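You operate a simulated robot arm through the tools that you are given. There is no shell and no other tool. Be economical: measure what you need, move in short steps, check, and stop when the job is done.

Carry out the task below with a simulated robot arm. There is one attempt and no reset: what you move stays moved.

TASK
Push the shims drawer shut.
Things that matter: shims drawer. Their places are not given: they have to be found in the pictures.

It is judged by the outcome, as a careful person would: the job done as asked, and still so three seconds after it is handed in. It fails if anything else is knocked over, pushed out of place, dropped, spilled or broken.

THE ROBOT
A 6-joint arm with a two-finger parallel gripper, fixed in place. Base frame: the origin is at the foot of the arm, x ahead of it, y to its left, z up. Lengths are in mm, angles in degrees, forces in N, time in s.
With the tool pointing down near the work surface it reaches from about 260 to 680 mm from the base axis. Its first joint turns from -66.0 to 66.0 degrees. Payload 2.9 kg.
Tool frame: the origin (TCP) lies between the finger pads and is the grasp point; the fingertips stand 30 mm ahead of it; z points along the fingers, y is the line along which they close. The gripper opens to 110 mm. The fingers are 20 mm wide and 10 mm thick; the gripper's body (48 by 112 mm) begins 55 mm behind the TCP.
Orientation is that of the tool frame in the base frame, as [roll, pitch, yaw] about the fixed x, y, z axes, in that order (R = Rz(yaw) Ry(pitch) Rx(roll)). With the fingers straight down and closing along the base's y, the tool's x points along the base's -x, its y along +y and its z along -z.

THE INTERFACE
- The arm moves only by the tool arm_command. Its argument "deltas" is a list of rows, each a list of 7 numbers: the shift along the tool's x, y, z in mm, then the turn, a rotation vector about the tool's x, y, z in degrees, then the opening in per cent of the stroke, from 0 (shut) to 100 (fully open). In form: [[x, y, z, rx, ry, rz, hand], ...]. A call has 1 to 8 rows; each row is the pose to reach, as a shift and turn from the pose commanded when the call began, along the tool's axes at that moment. A row lasts 0.2 s, in which the tool goes at most 50 mm and 8.6 degrees; a call with a longer step from one row to the next is refused whole, and so is a gripper value outside its range. A pose out of reach is approached as far as the arm can. The call stops where the force on the tool passes 40 N (or 10 N more than at its start, if that is more) or the arm is blocked; 0.2 s more then pass. The fingers move at their own pace (about 108 mm/s each) and stop on an object; they squeeze with about 38 N. The grip force told is the motor's: it shows also when the fingers shut on nothing. Time passes only in rows, and 0.2 s behind the last, so rows that repeat a pose let the fingers close. It gives the time, the measured TCP pose, the force on the tool (base axes), the opening and the grip force at its end, in the units of the frame above (readings bear some noise).
- Cameras (640 x 400 px; columns grow to the right, rows downward): "scene" is fixed at [91.9, 424.5, 1396.2]; the picture's right is [-0.78, -0.62, 0.00], its down [-0.30, 0.38, -0.88] and it looks along [0.55, -0.69, -0.48] (base axes); focal length 329 px, centre (320, 200). "wrist" rides on the gripper at [-36, 0, -57] in the tool frame; the picture's right is [0.00, -1.00, 0.00], its down [0.97, 0.00, -0.24] and it looks along [0.24, 0.00, 0.97] (tool axes); focal length 218 px, centre (320, 200).
- capture(camera): a new picture of that camera. No time passes.
- locate(camera, pixels): there is no depth. For up to 12 entries [column, row, z] of the newest picture of that camera ("zoom" is the newest enlarged one), the place [x, y] in the base frame at which the ray of that pixel passes the height z, good to about 2 mm, but the place of the scene camera against the robot may be out by one fixed shift of up to 18 mm in any direction. No time passes.
- zoom(camera, box): a new picture of the part [left, top, right, bottom] of that camera's present view, enlarged. No time passes.
- sign_off(): hands the job in; it is judged then, once.

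Work in short steps. Measure before you move; look again where a grasp or a placing could have gone wrong, and mend it. You have 60 turns and 20 pictures in all, the two below and enlarged ones among them. Open the gripper and draw the arm clear of the work before you hand the job in, unless the task says otherwise; then end with one line.

The tools are called after "Request:" by a JSON object that holds its "fn" and its "kwargs". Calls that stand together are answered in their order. arm_command: Moves the arm, as the interface text tells. Its arguments: {"type":"object","properties":{"deltas":{"type":"array"}},"required":["deltas"]} The other tools are called the same way: capture (camera) takes a picture; locate (camera, pixels) gives the place at which the rays of pixels pass given heights; zoom (camera, box) takes an enlarged picture of a part of a camera's view; sign_off () hands the job in.

At the start:

```text
clock: 0.0
ee_pos: [345.0, -293.3, 960.1]
tcp_rot: [179.9, 0.0, 180.0]
wrist_force: [-0.9, 0.4, 0.5]
finger_gap: 109.8
grip_force: 0.1
```

scene: 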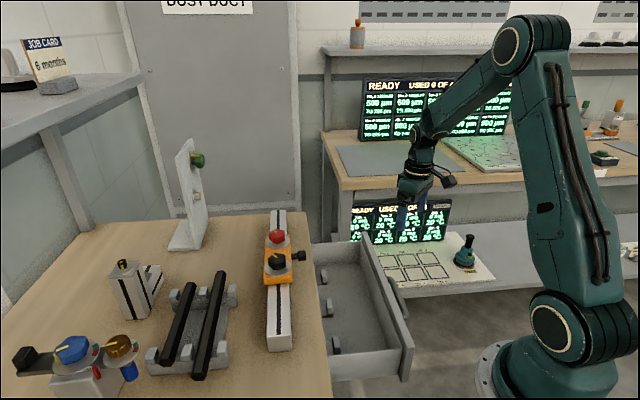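
wrist: 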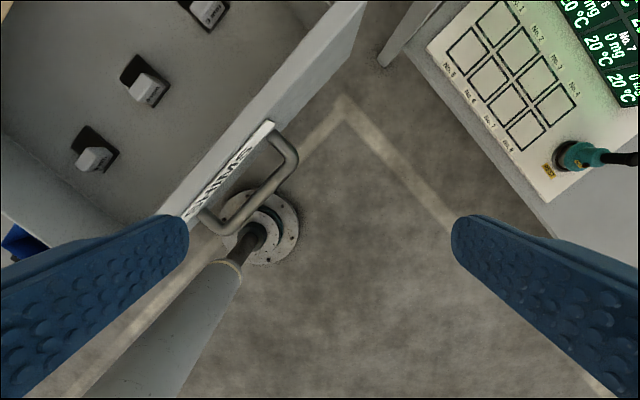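

The open drawer shows in the scene picture near (360,310), and the wrist picture shows its labelled front and handle near (245,180). I'll enlarge both views to read the label and measure.

Request:
{"fn": "zoom", "kwargs": {"camera": "scene", "box": [260, 200, 460, 400]}}

Request:
{"fn": "zoom", "kwargs": {"camera": "wrist", "box": [140, 0, 400, 280]}}

Request:
{"fn": "locate", "kwargs": {"camera": "wrist", "pixels": [[180, 215, 650], [270, 122, 650], [360, 3, 650], [295, 165, 650], [215, 230, 650], [180, 215, 700], [360, 3, 700]]}}

Request:
{"fn": "locate", "kwargs": {"camera": "scene", "pixels": [[365, 235, 690], [412, 347, 690], [365, 235, 650], [412, 347, 650], [312, 243, 732], [330, 385, 732]]}}

```text
2.00 times, centred on (360, 300) of scene
```

zoom: 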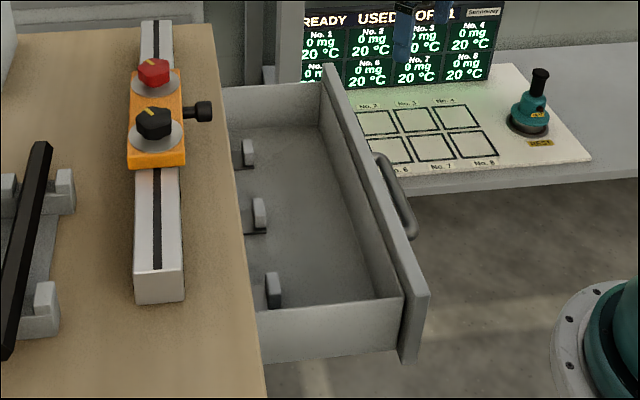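

```text
1.43 times, centred on (270, 140) of wrist
```

zoom: 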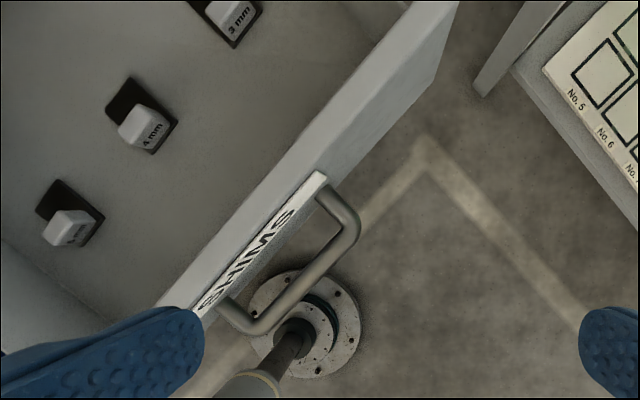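

```text
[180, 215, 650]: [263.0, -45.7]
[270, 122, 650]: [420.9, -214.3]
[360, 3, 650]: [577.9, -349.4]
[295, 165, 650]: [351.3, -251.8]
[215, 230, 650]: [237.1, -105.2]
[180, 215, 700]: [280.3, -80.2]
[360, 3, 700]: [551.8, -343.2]
```

```text
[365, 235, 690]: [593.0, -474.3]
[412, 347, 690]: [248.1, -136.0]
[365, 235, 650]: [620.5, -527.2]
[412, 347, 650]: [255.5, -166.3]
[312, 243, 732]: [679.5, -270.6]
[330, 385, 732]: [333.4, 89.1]
```

The label reads SHIMS. The front runs along about (0.71,-0.70), so it shuts towards (+0.7,+0.7). I'll stay high, turn the tool about 45° to square up with the front, shut the fingers, and move over the handle for a second measuring view.

Request:
{"fn": "arm_command", "kwargs": {"deltas": [[19, 9, 0, 0, 0, -7.5, 50], [38, 18, 0, 0, 0, -15, 20], [57, 28, 0, 0, 0, -22.5, 0], [76, 37, 0, 0, 0, -30, 0], [94, 46, 0, 0, 0, -37.5, 0], [112, 56, 0, 0, 0, -45, 0], [112, 56, 0, 0, 0, -45, 0]]}}

Request:
{"fn": "capture", "kwargs": {"camera": "wrist"}}

```text
clock: 1.6
ee_pos: [232.9, -236.8, 960.7]
tcp_rot: [-180.0, 0.0, -134.8]
wrist_force: [0.1, 0.2, 0.3]
finger_gap: 0.0
grip_force: 37.6
```

```text
15 pictures are left
```

wrist: 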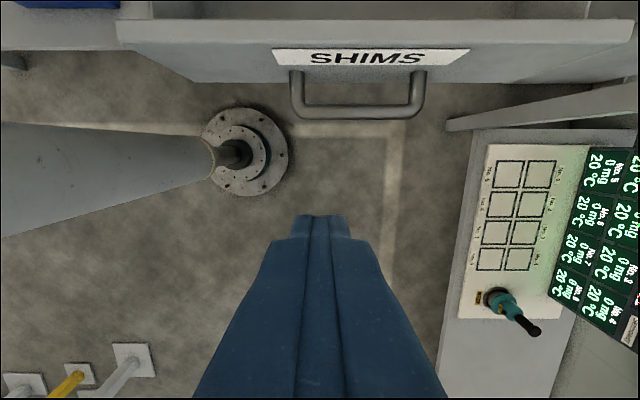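

The turn leaves the front square to the picture. The handle bar runs from (290,110) to (422,110) and the label from (272,50) to (470,50). I'll locate these at trial heights to match against the first view.

Request:
{"fn": "locate", "kwargs": {"camera": "wrist", "pixels": [[470, 49, 650], [470, 49, 700], [420, 112, 650], [420, 112, 700], [295, 112, 650], [295, 112, 700], [117, 20, 700], [632, 20, 700], [117, 20, 650], [632, 20, 650], [356, 117, 650], [356, 117, 700]]}}

```text
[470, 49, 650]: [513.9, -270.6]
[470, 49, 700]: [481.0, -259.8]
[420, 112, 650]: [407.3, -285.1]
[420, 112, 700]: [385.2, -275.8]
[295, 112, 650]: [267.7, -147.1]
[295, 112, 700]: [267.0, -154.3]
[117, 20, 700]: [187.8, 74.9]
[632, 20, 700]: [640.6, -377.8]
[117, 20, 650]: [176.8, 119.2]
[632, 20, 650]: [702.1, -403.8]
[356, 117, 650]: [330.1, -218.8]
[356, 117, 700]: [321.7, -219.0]
```

Matching the two views puts the handle bar at about z=760, centred near (313,-214). The front's top edge is at about z=810, and the bench top stands higher still, about 840. I'll move in line with the handle's middle, stay about 35 mm outside it and go part of the way down, then look again.

Request:
{"fn": "arm_command", "kwargs": {"deltas": [[-5, -20, 0, 0, 0, 0, 0], [-8, -41, 20, 0, 0, 0, 0], [-8, -41, 55, 0, 0, 0, 0], [-8, -41, 90, 0, 0, 0, 0], [-8, -41, 110, 0, 0, 0, 0]]}}

Request:
{"fn": "capture", "kwargs": {"camera": "wrist"}}

Request:
{"fn": "capture", "kwargs": {"camera": "scene"}}

Request:
{"fn": "locate", "kwargs": {"camera": "wrist", "pixels": [[320, 100, 760], [320, 20, 760]]}}

```text
clock: 2.8
ee_pos: [269.0, -260.4, 849.1]
tcp_rot: [179.9, 0.0, -135.0]
wrist_force: [-0.3, -0.3, 0.2]
finger_gap: 0.1
grip_force: 38.0
```

```text
14 pictures are left
```

wrist: 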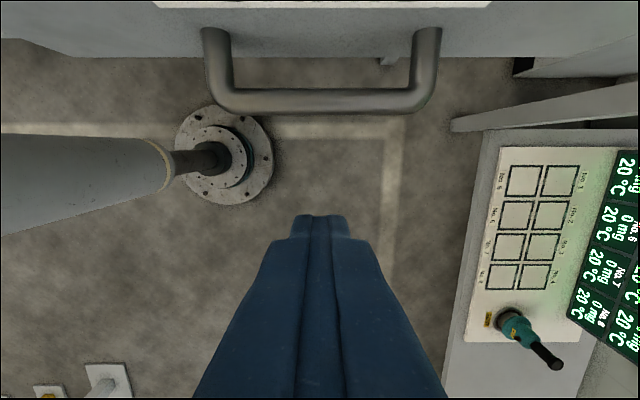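

```text
13 pictures are left
```

scene: 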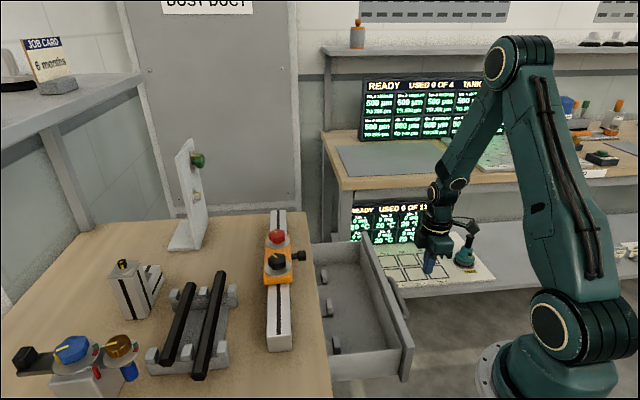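

```text
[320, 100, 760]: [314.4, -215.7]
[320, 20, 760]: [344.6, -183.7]
```

The handle, columns 203–441, is centred at 322, and its change in size confirms z≈760. The bar is at about n=70, where n is the distance along (0.71,0.71); the tool is at n=6. I'll go down to TCP z≈776, so the fingertips sit about 14 mm below the bar.

Request:
{"fn": "arm_command", "kwargs": {"deltas": [[0, 0, 25, 0, 0, 0, 0], [0, 0, 50, 0, 0, 0, 0], [0, 0, 73, 0, 0, 0, 0], [-15, 0, 73, 0, 0, 0, 0], [-30, 0, 73, 0, 0, 0, 0]]}}

Request:
{"fn": "capture", "kwargs": {"camera": "wrist"}}

Request:
{"fn": "zoom", "kwargs": {"camera": "scene", "box": [260, 180, 500, 380]}}

```text
clock: 4.0
ee_pos: [291.8, -237.8, 777.3]
tcp_rot: [179.8, 0.0, -135.2]
wrist_force: [-0.7, 0.4, 0.6]
finger_gap: 0.0
grip_force: 37.4
```

```text
12 pictures are left
```

wrist: 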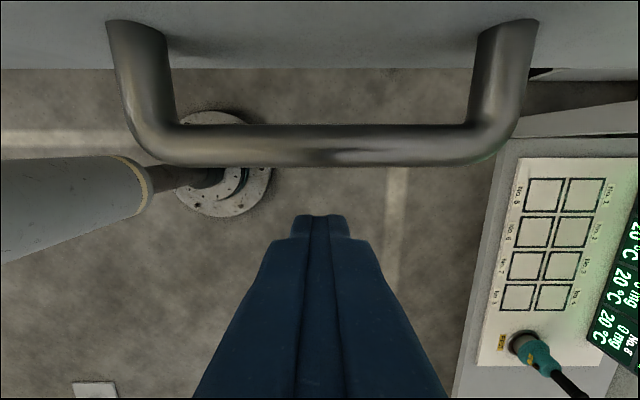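

```text
2.00 times, centred on (380, 280) of scene
```

zoom: 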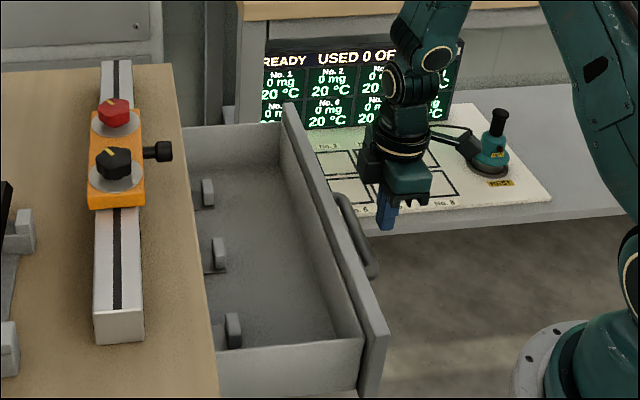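

The bar is directly ahead at rows 125–165 and the fingertips are just outside and below it. I'll push inward gently.

Request:
{"fn": "arm_command", "kwargs": {"deltas": [[-8, 0, 0, 0, 0, 0, 0], [-16, 0, 0, 0, 0, 0, 0], [-24, 0, 0, 0, 0, 0, 0], [-32, 0, 0, 0, 0, 0, 0], [-40, 0, 0, 0, 0, 0, 0], [-48, 0, 0, 0, 0, 0, 0]]}}

Request:
{"fn": "capture", "kwargs": {"camera": "wrist"}}

```text
clock: 5.4
ee_pos: [325.2, -204.4, 777.9]
tcp_rot: [-180.0, 0.2, -135.0]
wrist_force: [-4.0, 3.4, 23.1]
finger_gap: 0.0
grip_force: 37.3
```

```text
10 pictures are left
```

wrist: 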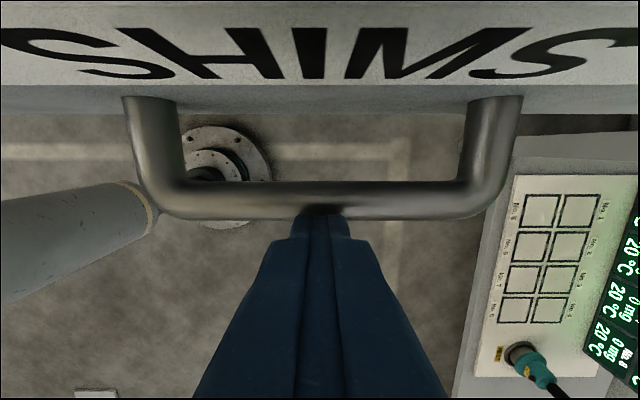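

The reading shows an upward force of 23 N, so the tips may be bearing on the upper part of the round bar. I'll look closely before going on.

Request:
{"fn": "zoom", "kwargs": {"camera": "wrist", "box": [260, 160, 380, 250]}}

Request:
{"fn": "zoom", "kwargs": {"camera": "scene", "box": [310, 190, 470, 310]}}

```text
4.44 times, centred on (320, 205) of wrist
```

zoom: 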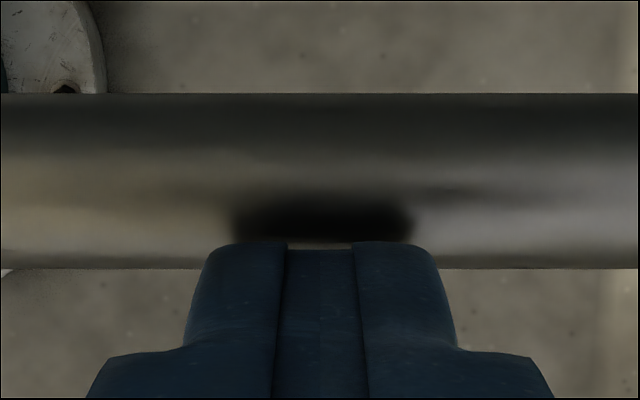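

```text
3.33 times, centred on (390, 250) of scene
```

zoom: 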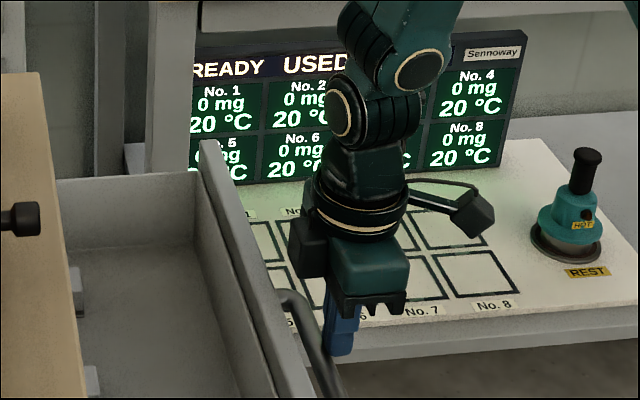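

The tips overlap the bar's upper outer shoulder (zoom row 245, bar edge 268), so they are slightly too high. I'll back off 25 mm and go 20 mm lower.

Request:
{"fn": "arm_command", "kwargs": {"deltas": [[12, 0, 0, 0, 0, 0, 0], [25, 0, 0, 0, 0, 0, 0], [25, 0, 10, 0, 0, 0, 0], [25, 0, 20, 0, 0, 0, 0]]}}

Request:
{"fn": "capture", "kwargs": {"camera": "wrist"}}

```text
clock: 6.4
ee_pos: [306.7, -224.3, 755.8]
tcp_rot: [179.9, 0.0, -135.0]
wrist_force: [-0.1, 0.4, -0.6]
finger_gap: 0.0
grip_force: 37.9
```

```text
7 pictures are left
```

wrist: 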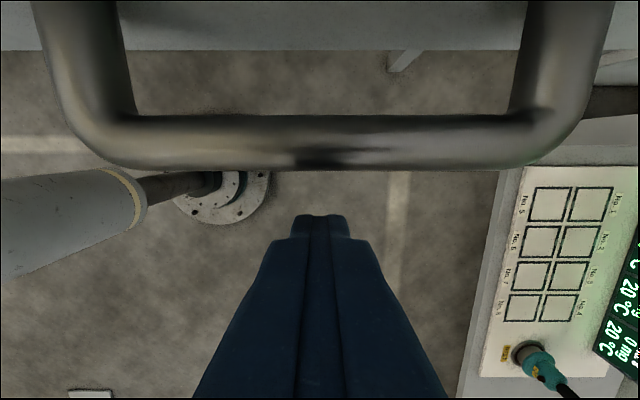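

The bar now looks much nearer the camera than the tips, so the fingers overlap it properly. I'll push inward again.

Request:
{"fn": "arm_command", "kwargs": {"deltas": [[-8, 0, 0, 0, 0, 0, 0], [-16, 0, 0, 0, 0, 0, 0], [-24, 0, 0, 0, 0, 0, 0], [-32, 0, 0, 0, 0, 0, 0], [-40, 0, 0, 0, 0, 0, 0], [-48, 0, 0, 0, 0, 0, 0], [-56, 0, 0, 0, 0, 0, 0]]}}

Request:
{"fn": "capture", "kwargs": {"camera": "wrist"}}

```text
clock: 8.0
ee_pos: [346.3, -183.6, 757.6]
tcp_rot: [179.9, 0.2, -135.0]
wrist_force: [-0.9, -1.0, -0.3]
finger_gap: 0.0
grip_force: 37.2
```

```text
6 pictures are left
```

wrist: 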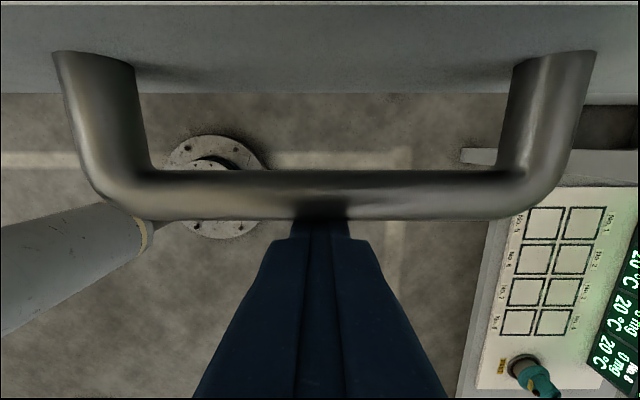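

The fingers bear squarely on the bar with little force, and n is now 115, so the drawer is sliding. I'll keep pushing.

Request:
{"fn": "arm_command", "kwargs": {"deltas": [[-8, 0, 0, 0, 0, 0, 0], [-16, 0, 0, 0, 0, 0, 0], [-24, 0, 0, 0, 0, 0, 0], [-32, 0, 0, 0, 0, 0, 0], [-40, 0, 0, 0, 0, 0, 0], [-48, 0, 0, 0, 0, 0, 0], [-56, 0, 0, 0, 0, 0, 0], [-64, 0, 0, 0, 0, 0, 0]]}}

Request:
{"fn": "capture", "kwargs": {"camera": "scene"}}

```text
clock: 9.8
ee_pos: [391.2, -137.7, 758.0]
tcp_rot: [179.9, 0.1, -135.0]
wrist_force: [-0.3, 0.2, -0.3]
finger_gap: 0.2
grip_force: 37.8
```

```text
5 pictures are left
```

scene: 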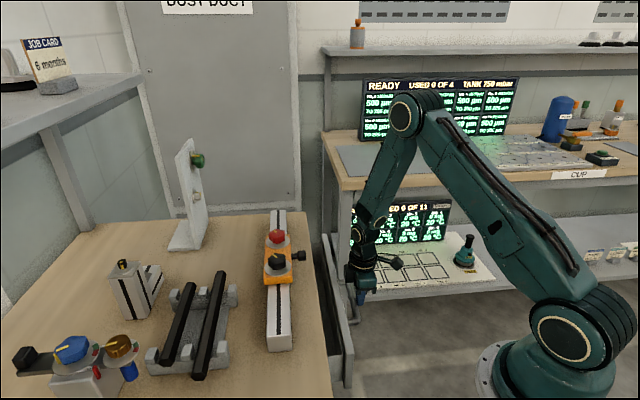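

The drawer is nearly shut: its front is at column ~345 and the bench edge at ~330. The body and camera are clear of the bench. I'll continue more slowly until the force limit stops it.

Request:
{"fn": "arm_command", "kwargs": {"deltas": [[-6, 0, 0, 0, 0, 0, 0], [-12, 0, 0, 0, 0, 0, 0], [-18, 0, 0, 0, 0, 0, 0], [-24, 0, 0, 0, 0, 0, 0], [-30, 0, 0, 0, 0, 0, 0], [-36, 0, 0, 0, 0, 0, 0], [-42, 0, 0, 0, 0, 0, 0], [-48, 0, 0, 0, 0, 0, 0]]}}

```text
clock: 11.6
ee_pos: [426.6, -104.3, 758.0]
tcp_rot: [180.0, 0.1, -135.0]
wrist_force: [-1.6, 0.0, 1.2]
finger_gap: 0.1
grip_force: 37.4
```

No stop felt yet at n=228, so I'll check the scene.

Request:
{"fn": "zoom", "kwargs": {"camera": "scene", "box": [260, 200, 420, 400]}}

```text
2.00 times, centred on (340, 300) of scene
```

zoom: 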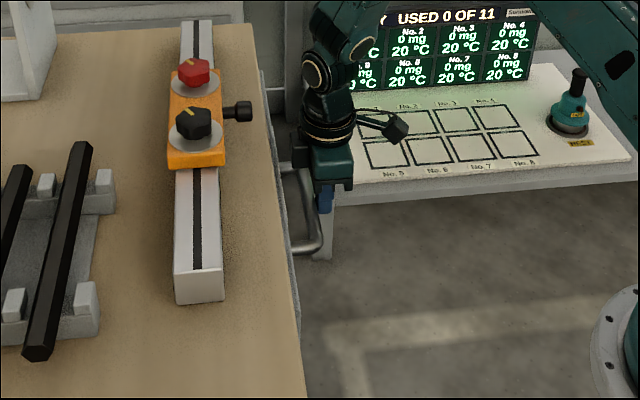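

Only a thin sliver of the front still shows beyond the bench edge. I'll press on in small steps until it meets its stop.

Request:
{"fn": "arm_command", "kwargs": {"deltas": [[-3, 0, 0, 0, 0, 0, 0], [-6, 0, 0, 0, 0, 0, 0], [-9, 0, 0, 0, 0, 0, 0], [-12, 0, 0, 0, 0, 0, 0], [-15, 0, 0, 0, 0, 0, 0], [-18, 0, 0, 0, 0, 0, 0], [-21, 0, 0, 0, 0, 0, 0], [-24, 0, 0, 0, 0, 0, 0]]}}

```text
clock: 13.4
ee_pos: [441.8, -87.6, 757.2]
tcp_rot: [179.9, 0.1, -135.1]
wrist_force: [-0.8, -1.6, -0.3]
finger_gap: 0.1
grip_force: 37.5
```

Request:
{"fn": "capture", "kwargs": {"camera": "wrist"}}

Request:
{"fn": "zoom", "kwargs": {"camera": "scene", "box": [290, 220, 390, 380]}}

```text
3 pictures are left
```

wrist: 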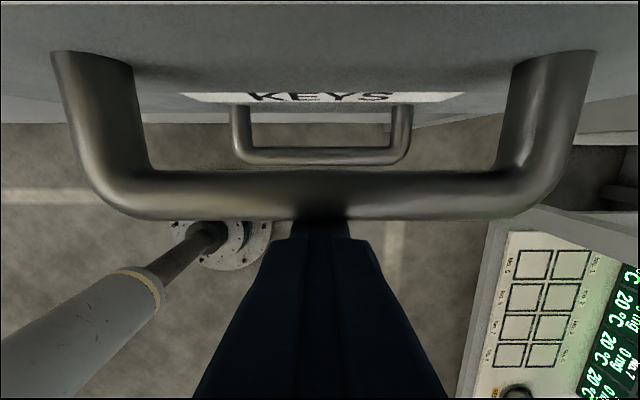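

```text
2.50 times, centred on (340, 300) of scene
```

zoom: 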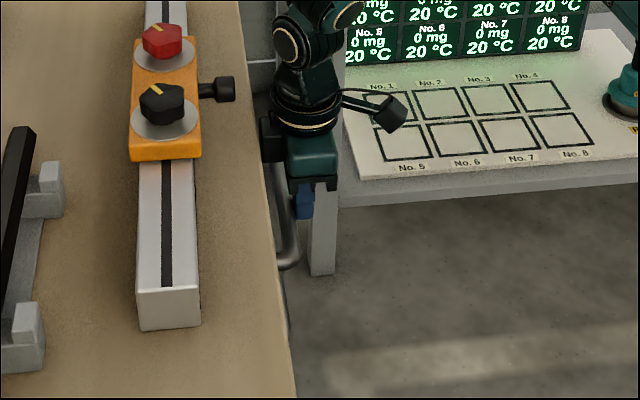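

It's still sliding freely. The drawer below (KEYS) is untouched, lying further in and lower. I'll keep going in small steps until I feel the stop.

Request:
{"fn": "arm_command", "kwargs": {"deltas": [[-2, 0, 0, 0, 0, 0, 0], [-4, 0, 0, 0, 0, 0, 0], [-6, 0, 0, 0, 0, 0, 0], [-8, 0, 0, 0, 0, 0, 0], [-10, 0, 0, 0, 0, 0, 0], [-12, 0, 0, 0, 0, 0, 0]]}}

```text
clock: 14.4
ee_pos: [444.0, -84.7, 756.8]
tcp_rot: [179.5, -0.5, -135.3]
wrist_force: [-5.3, -4.6, 2.2]
finger_gap: 0.1
grip_force: 37.8
stopped in row 5: the force on the tool passed its limit (the readings are from after the stop); the commanded pose is now the measured one
```

It stopped at n=254 on the force limit. I'll back off straight and check that the front is home and that it wasn't the gripper meeting the bench.

Request:
{"fn": "arm_command", "kwargs": {"deltas": [[15, 0, 0, 0, 0, 0, 0], [40, 0, 0, 0, 0, 0, 0], [70, 0, 0, 0, 0, 0, 0], [90, 0, 0, 0, 0, 0, 0], [110, 0, -40, 0, 0, 0, 0], [110, 0, -90, 0, 0, 0, 0], [110, 0, -130, 0, 0, 0, 0]]}}

Request:
{"fn": "capture", "kwargs": {"camera": "wrist"}}

```text
clock: 16.0
ee_pos: [366.8, -161.5, 888.6]
tcp_rot: [179.5, -0.5, -135.3]
wrist_force: [0.4, 0.0, 0.4]
finger_gap: 0.1
grip_force: 37.8
```

```text
1 pictures are left
```

wrist: 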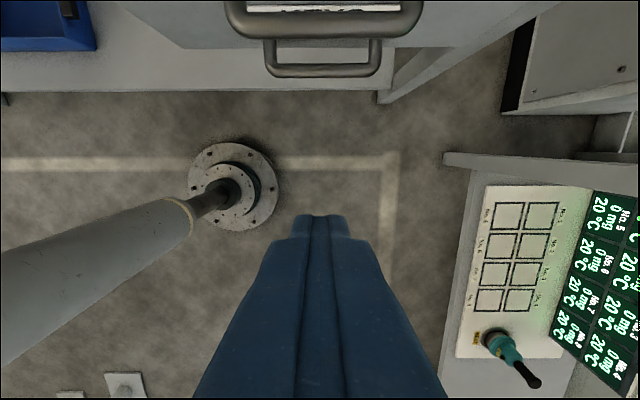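

The bar is still squared up, but this view doesn't show whether the drawer stop or the gripper's camera meeting the bench ended the push. I'll push again with the tool tilted 25°, so the body and camera lean well away from the bench and only the fingers can touch.

Request:
{"fn": "arm_command", "kwargs": {"deltas": [[0, 0, 30, 0, -8.3, 0, 0], [0, 0, 60, 0, -16.6, 0, 0], [0, 0, 95, 0, -25, 0, 0], [0, 0, 131, 0, -25, 0, 0], [-20, 0, 131, 0, -25, 0, 0], [-45, 0, 131, 0, -25, 0, 0], [-70, 0, 131, 0, -25, 0, 0], [-85, 0, 131, 0, -25, 0, 0]]}}

```text
clock: 17.8
ee_pos: [428.0, -101.7, 756.3]
tcp_rot: [179.6, 24.6, -135.4]
wrist_force: [0.4, 0.0, -0.1]
finger_gap: 0.0
grip_force: 37.4
```

The tilt is right and n=231 with no contact. I'll push horizontally in small steps; if the drawer is home it should stop near n≈250.

Request:
{"fn": "arm_command", "kwargs": {"deltas": [[-4.1, 0, 1.9, 0, 0, 0, 0], [-8.2, 0, 3.8, 0, 0, 0, 0], [-12.2, 0, 5.7, 0, 0, 0, 0], [-15.4, 0, 7.2, 0, 0, 0, 0], [-18.1, 0, 8.5, 0, 0, 0, 0], [-20.8, 0, 9.7, 0, 0, 0, 0], [-23.6, 0, 11, 0, 0, 0, 0], [-27.2, 0, 12.7, 0, 0, 0, 0]]}}

```text
clock: 19.6
ee_pos: [442.6, -86.7, 753.6]
tcp_rot: [179.3, 23.4, -135.8]
wrist_force: [-0.7, -2.2, -0.2]
finger_gap: 0.0
grip_force: 37.9
stopped in row 8: the force on the tool passed its limit (the readings are from after the stop); the commanded pose is now the measured one
```

With the body well clear it stopped again at the same place (n≈252), so the drawer is against its own stop. I'll draw back and up, open the hand, and take the last picture.

Request:
{"fn": "arm_command", "kwargs": {"deltas": [[18, 0, -8.4, 0, 0, 0, 0], [45, 0, -21, 0, 0, 0, 0], [81, 0, -38, 0, 0, 0, 0], [120, 0, -56, 0, 0, 0, 0], [105, 0, -95, 0, 0, 0, 20], [88, 0, -135, 0, 0, 0, 40], [72, 0, -170, 0, 0, 0, 60], [60, 0, -200, 0, 0, 0, 60]]}}

Request:
{"fn": "zoom", "kwargs": {"camera": "scene", "box": [220, 200, 420, 400]}}

```text
clock: 21.4
ee_pos: [348.2, -182.9, 913.0]
tcp_rot: [179.3, 23.5, -135.8]
wrist_force: [0.1, 0.0, 0.4]
finger_gap: 65.8
grip_force: 0.0
```

```text
2.00 times, centred on (320, 300) of scene
```

zoom: 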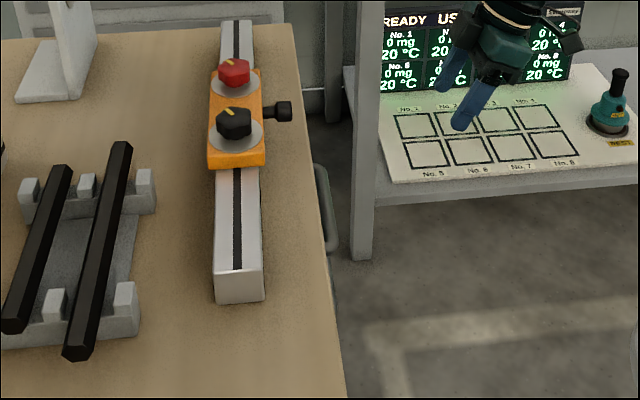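

The front is now under the bench edge with only the handle showing. The items on the bench haven't moved and the arm is clear, so I'm handing it in.

Request:
{"fn": "sign_off", "kwargs": {}}

```text
The job is handed in.
```

The shims drawer is shut: I pushed it by its handle until it met its stop, nothing else was moved, and the arm is clear with the gripper open.
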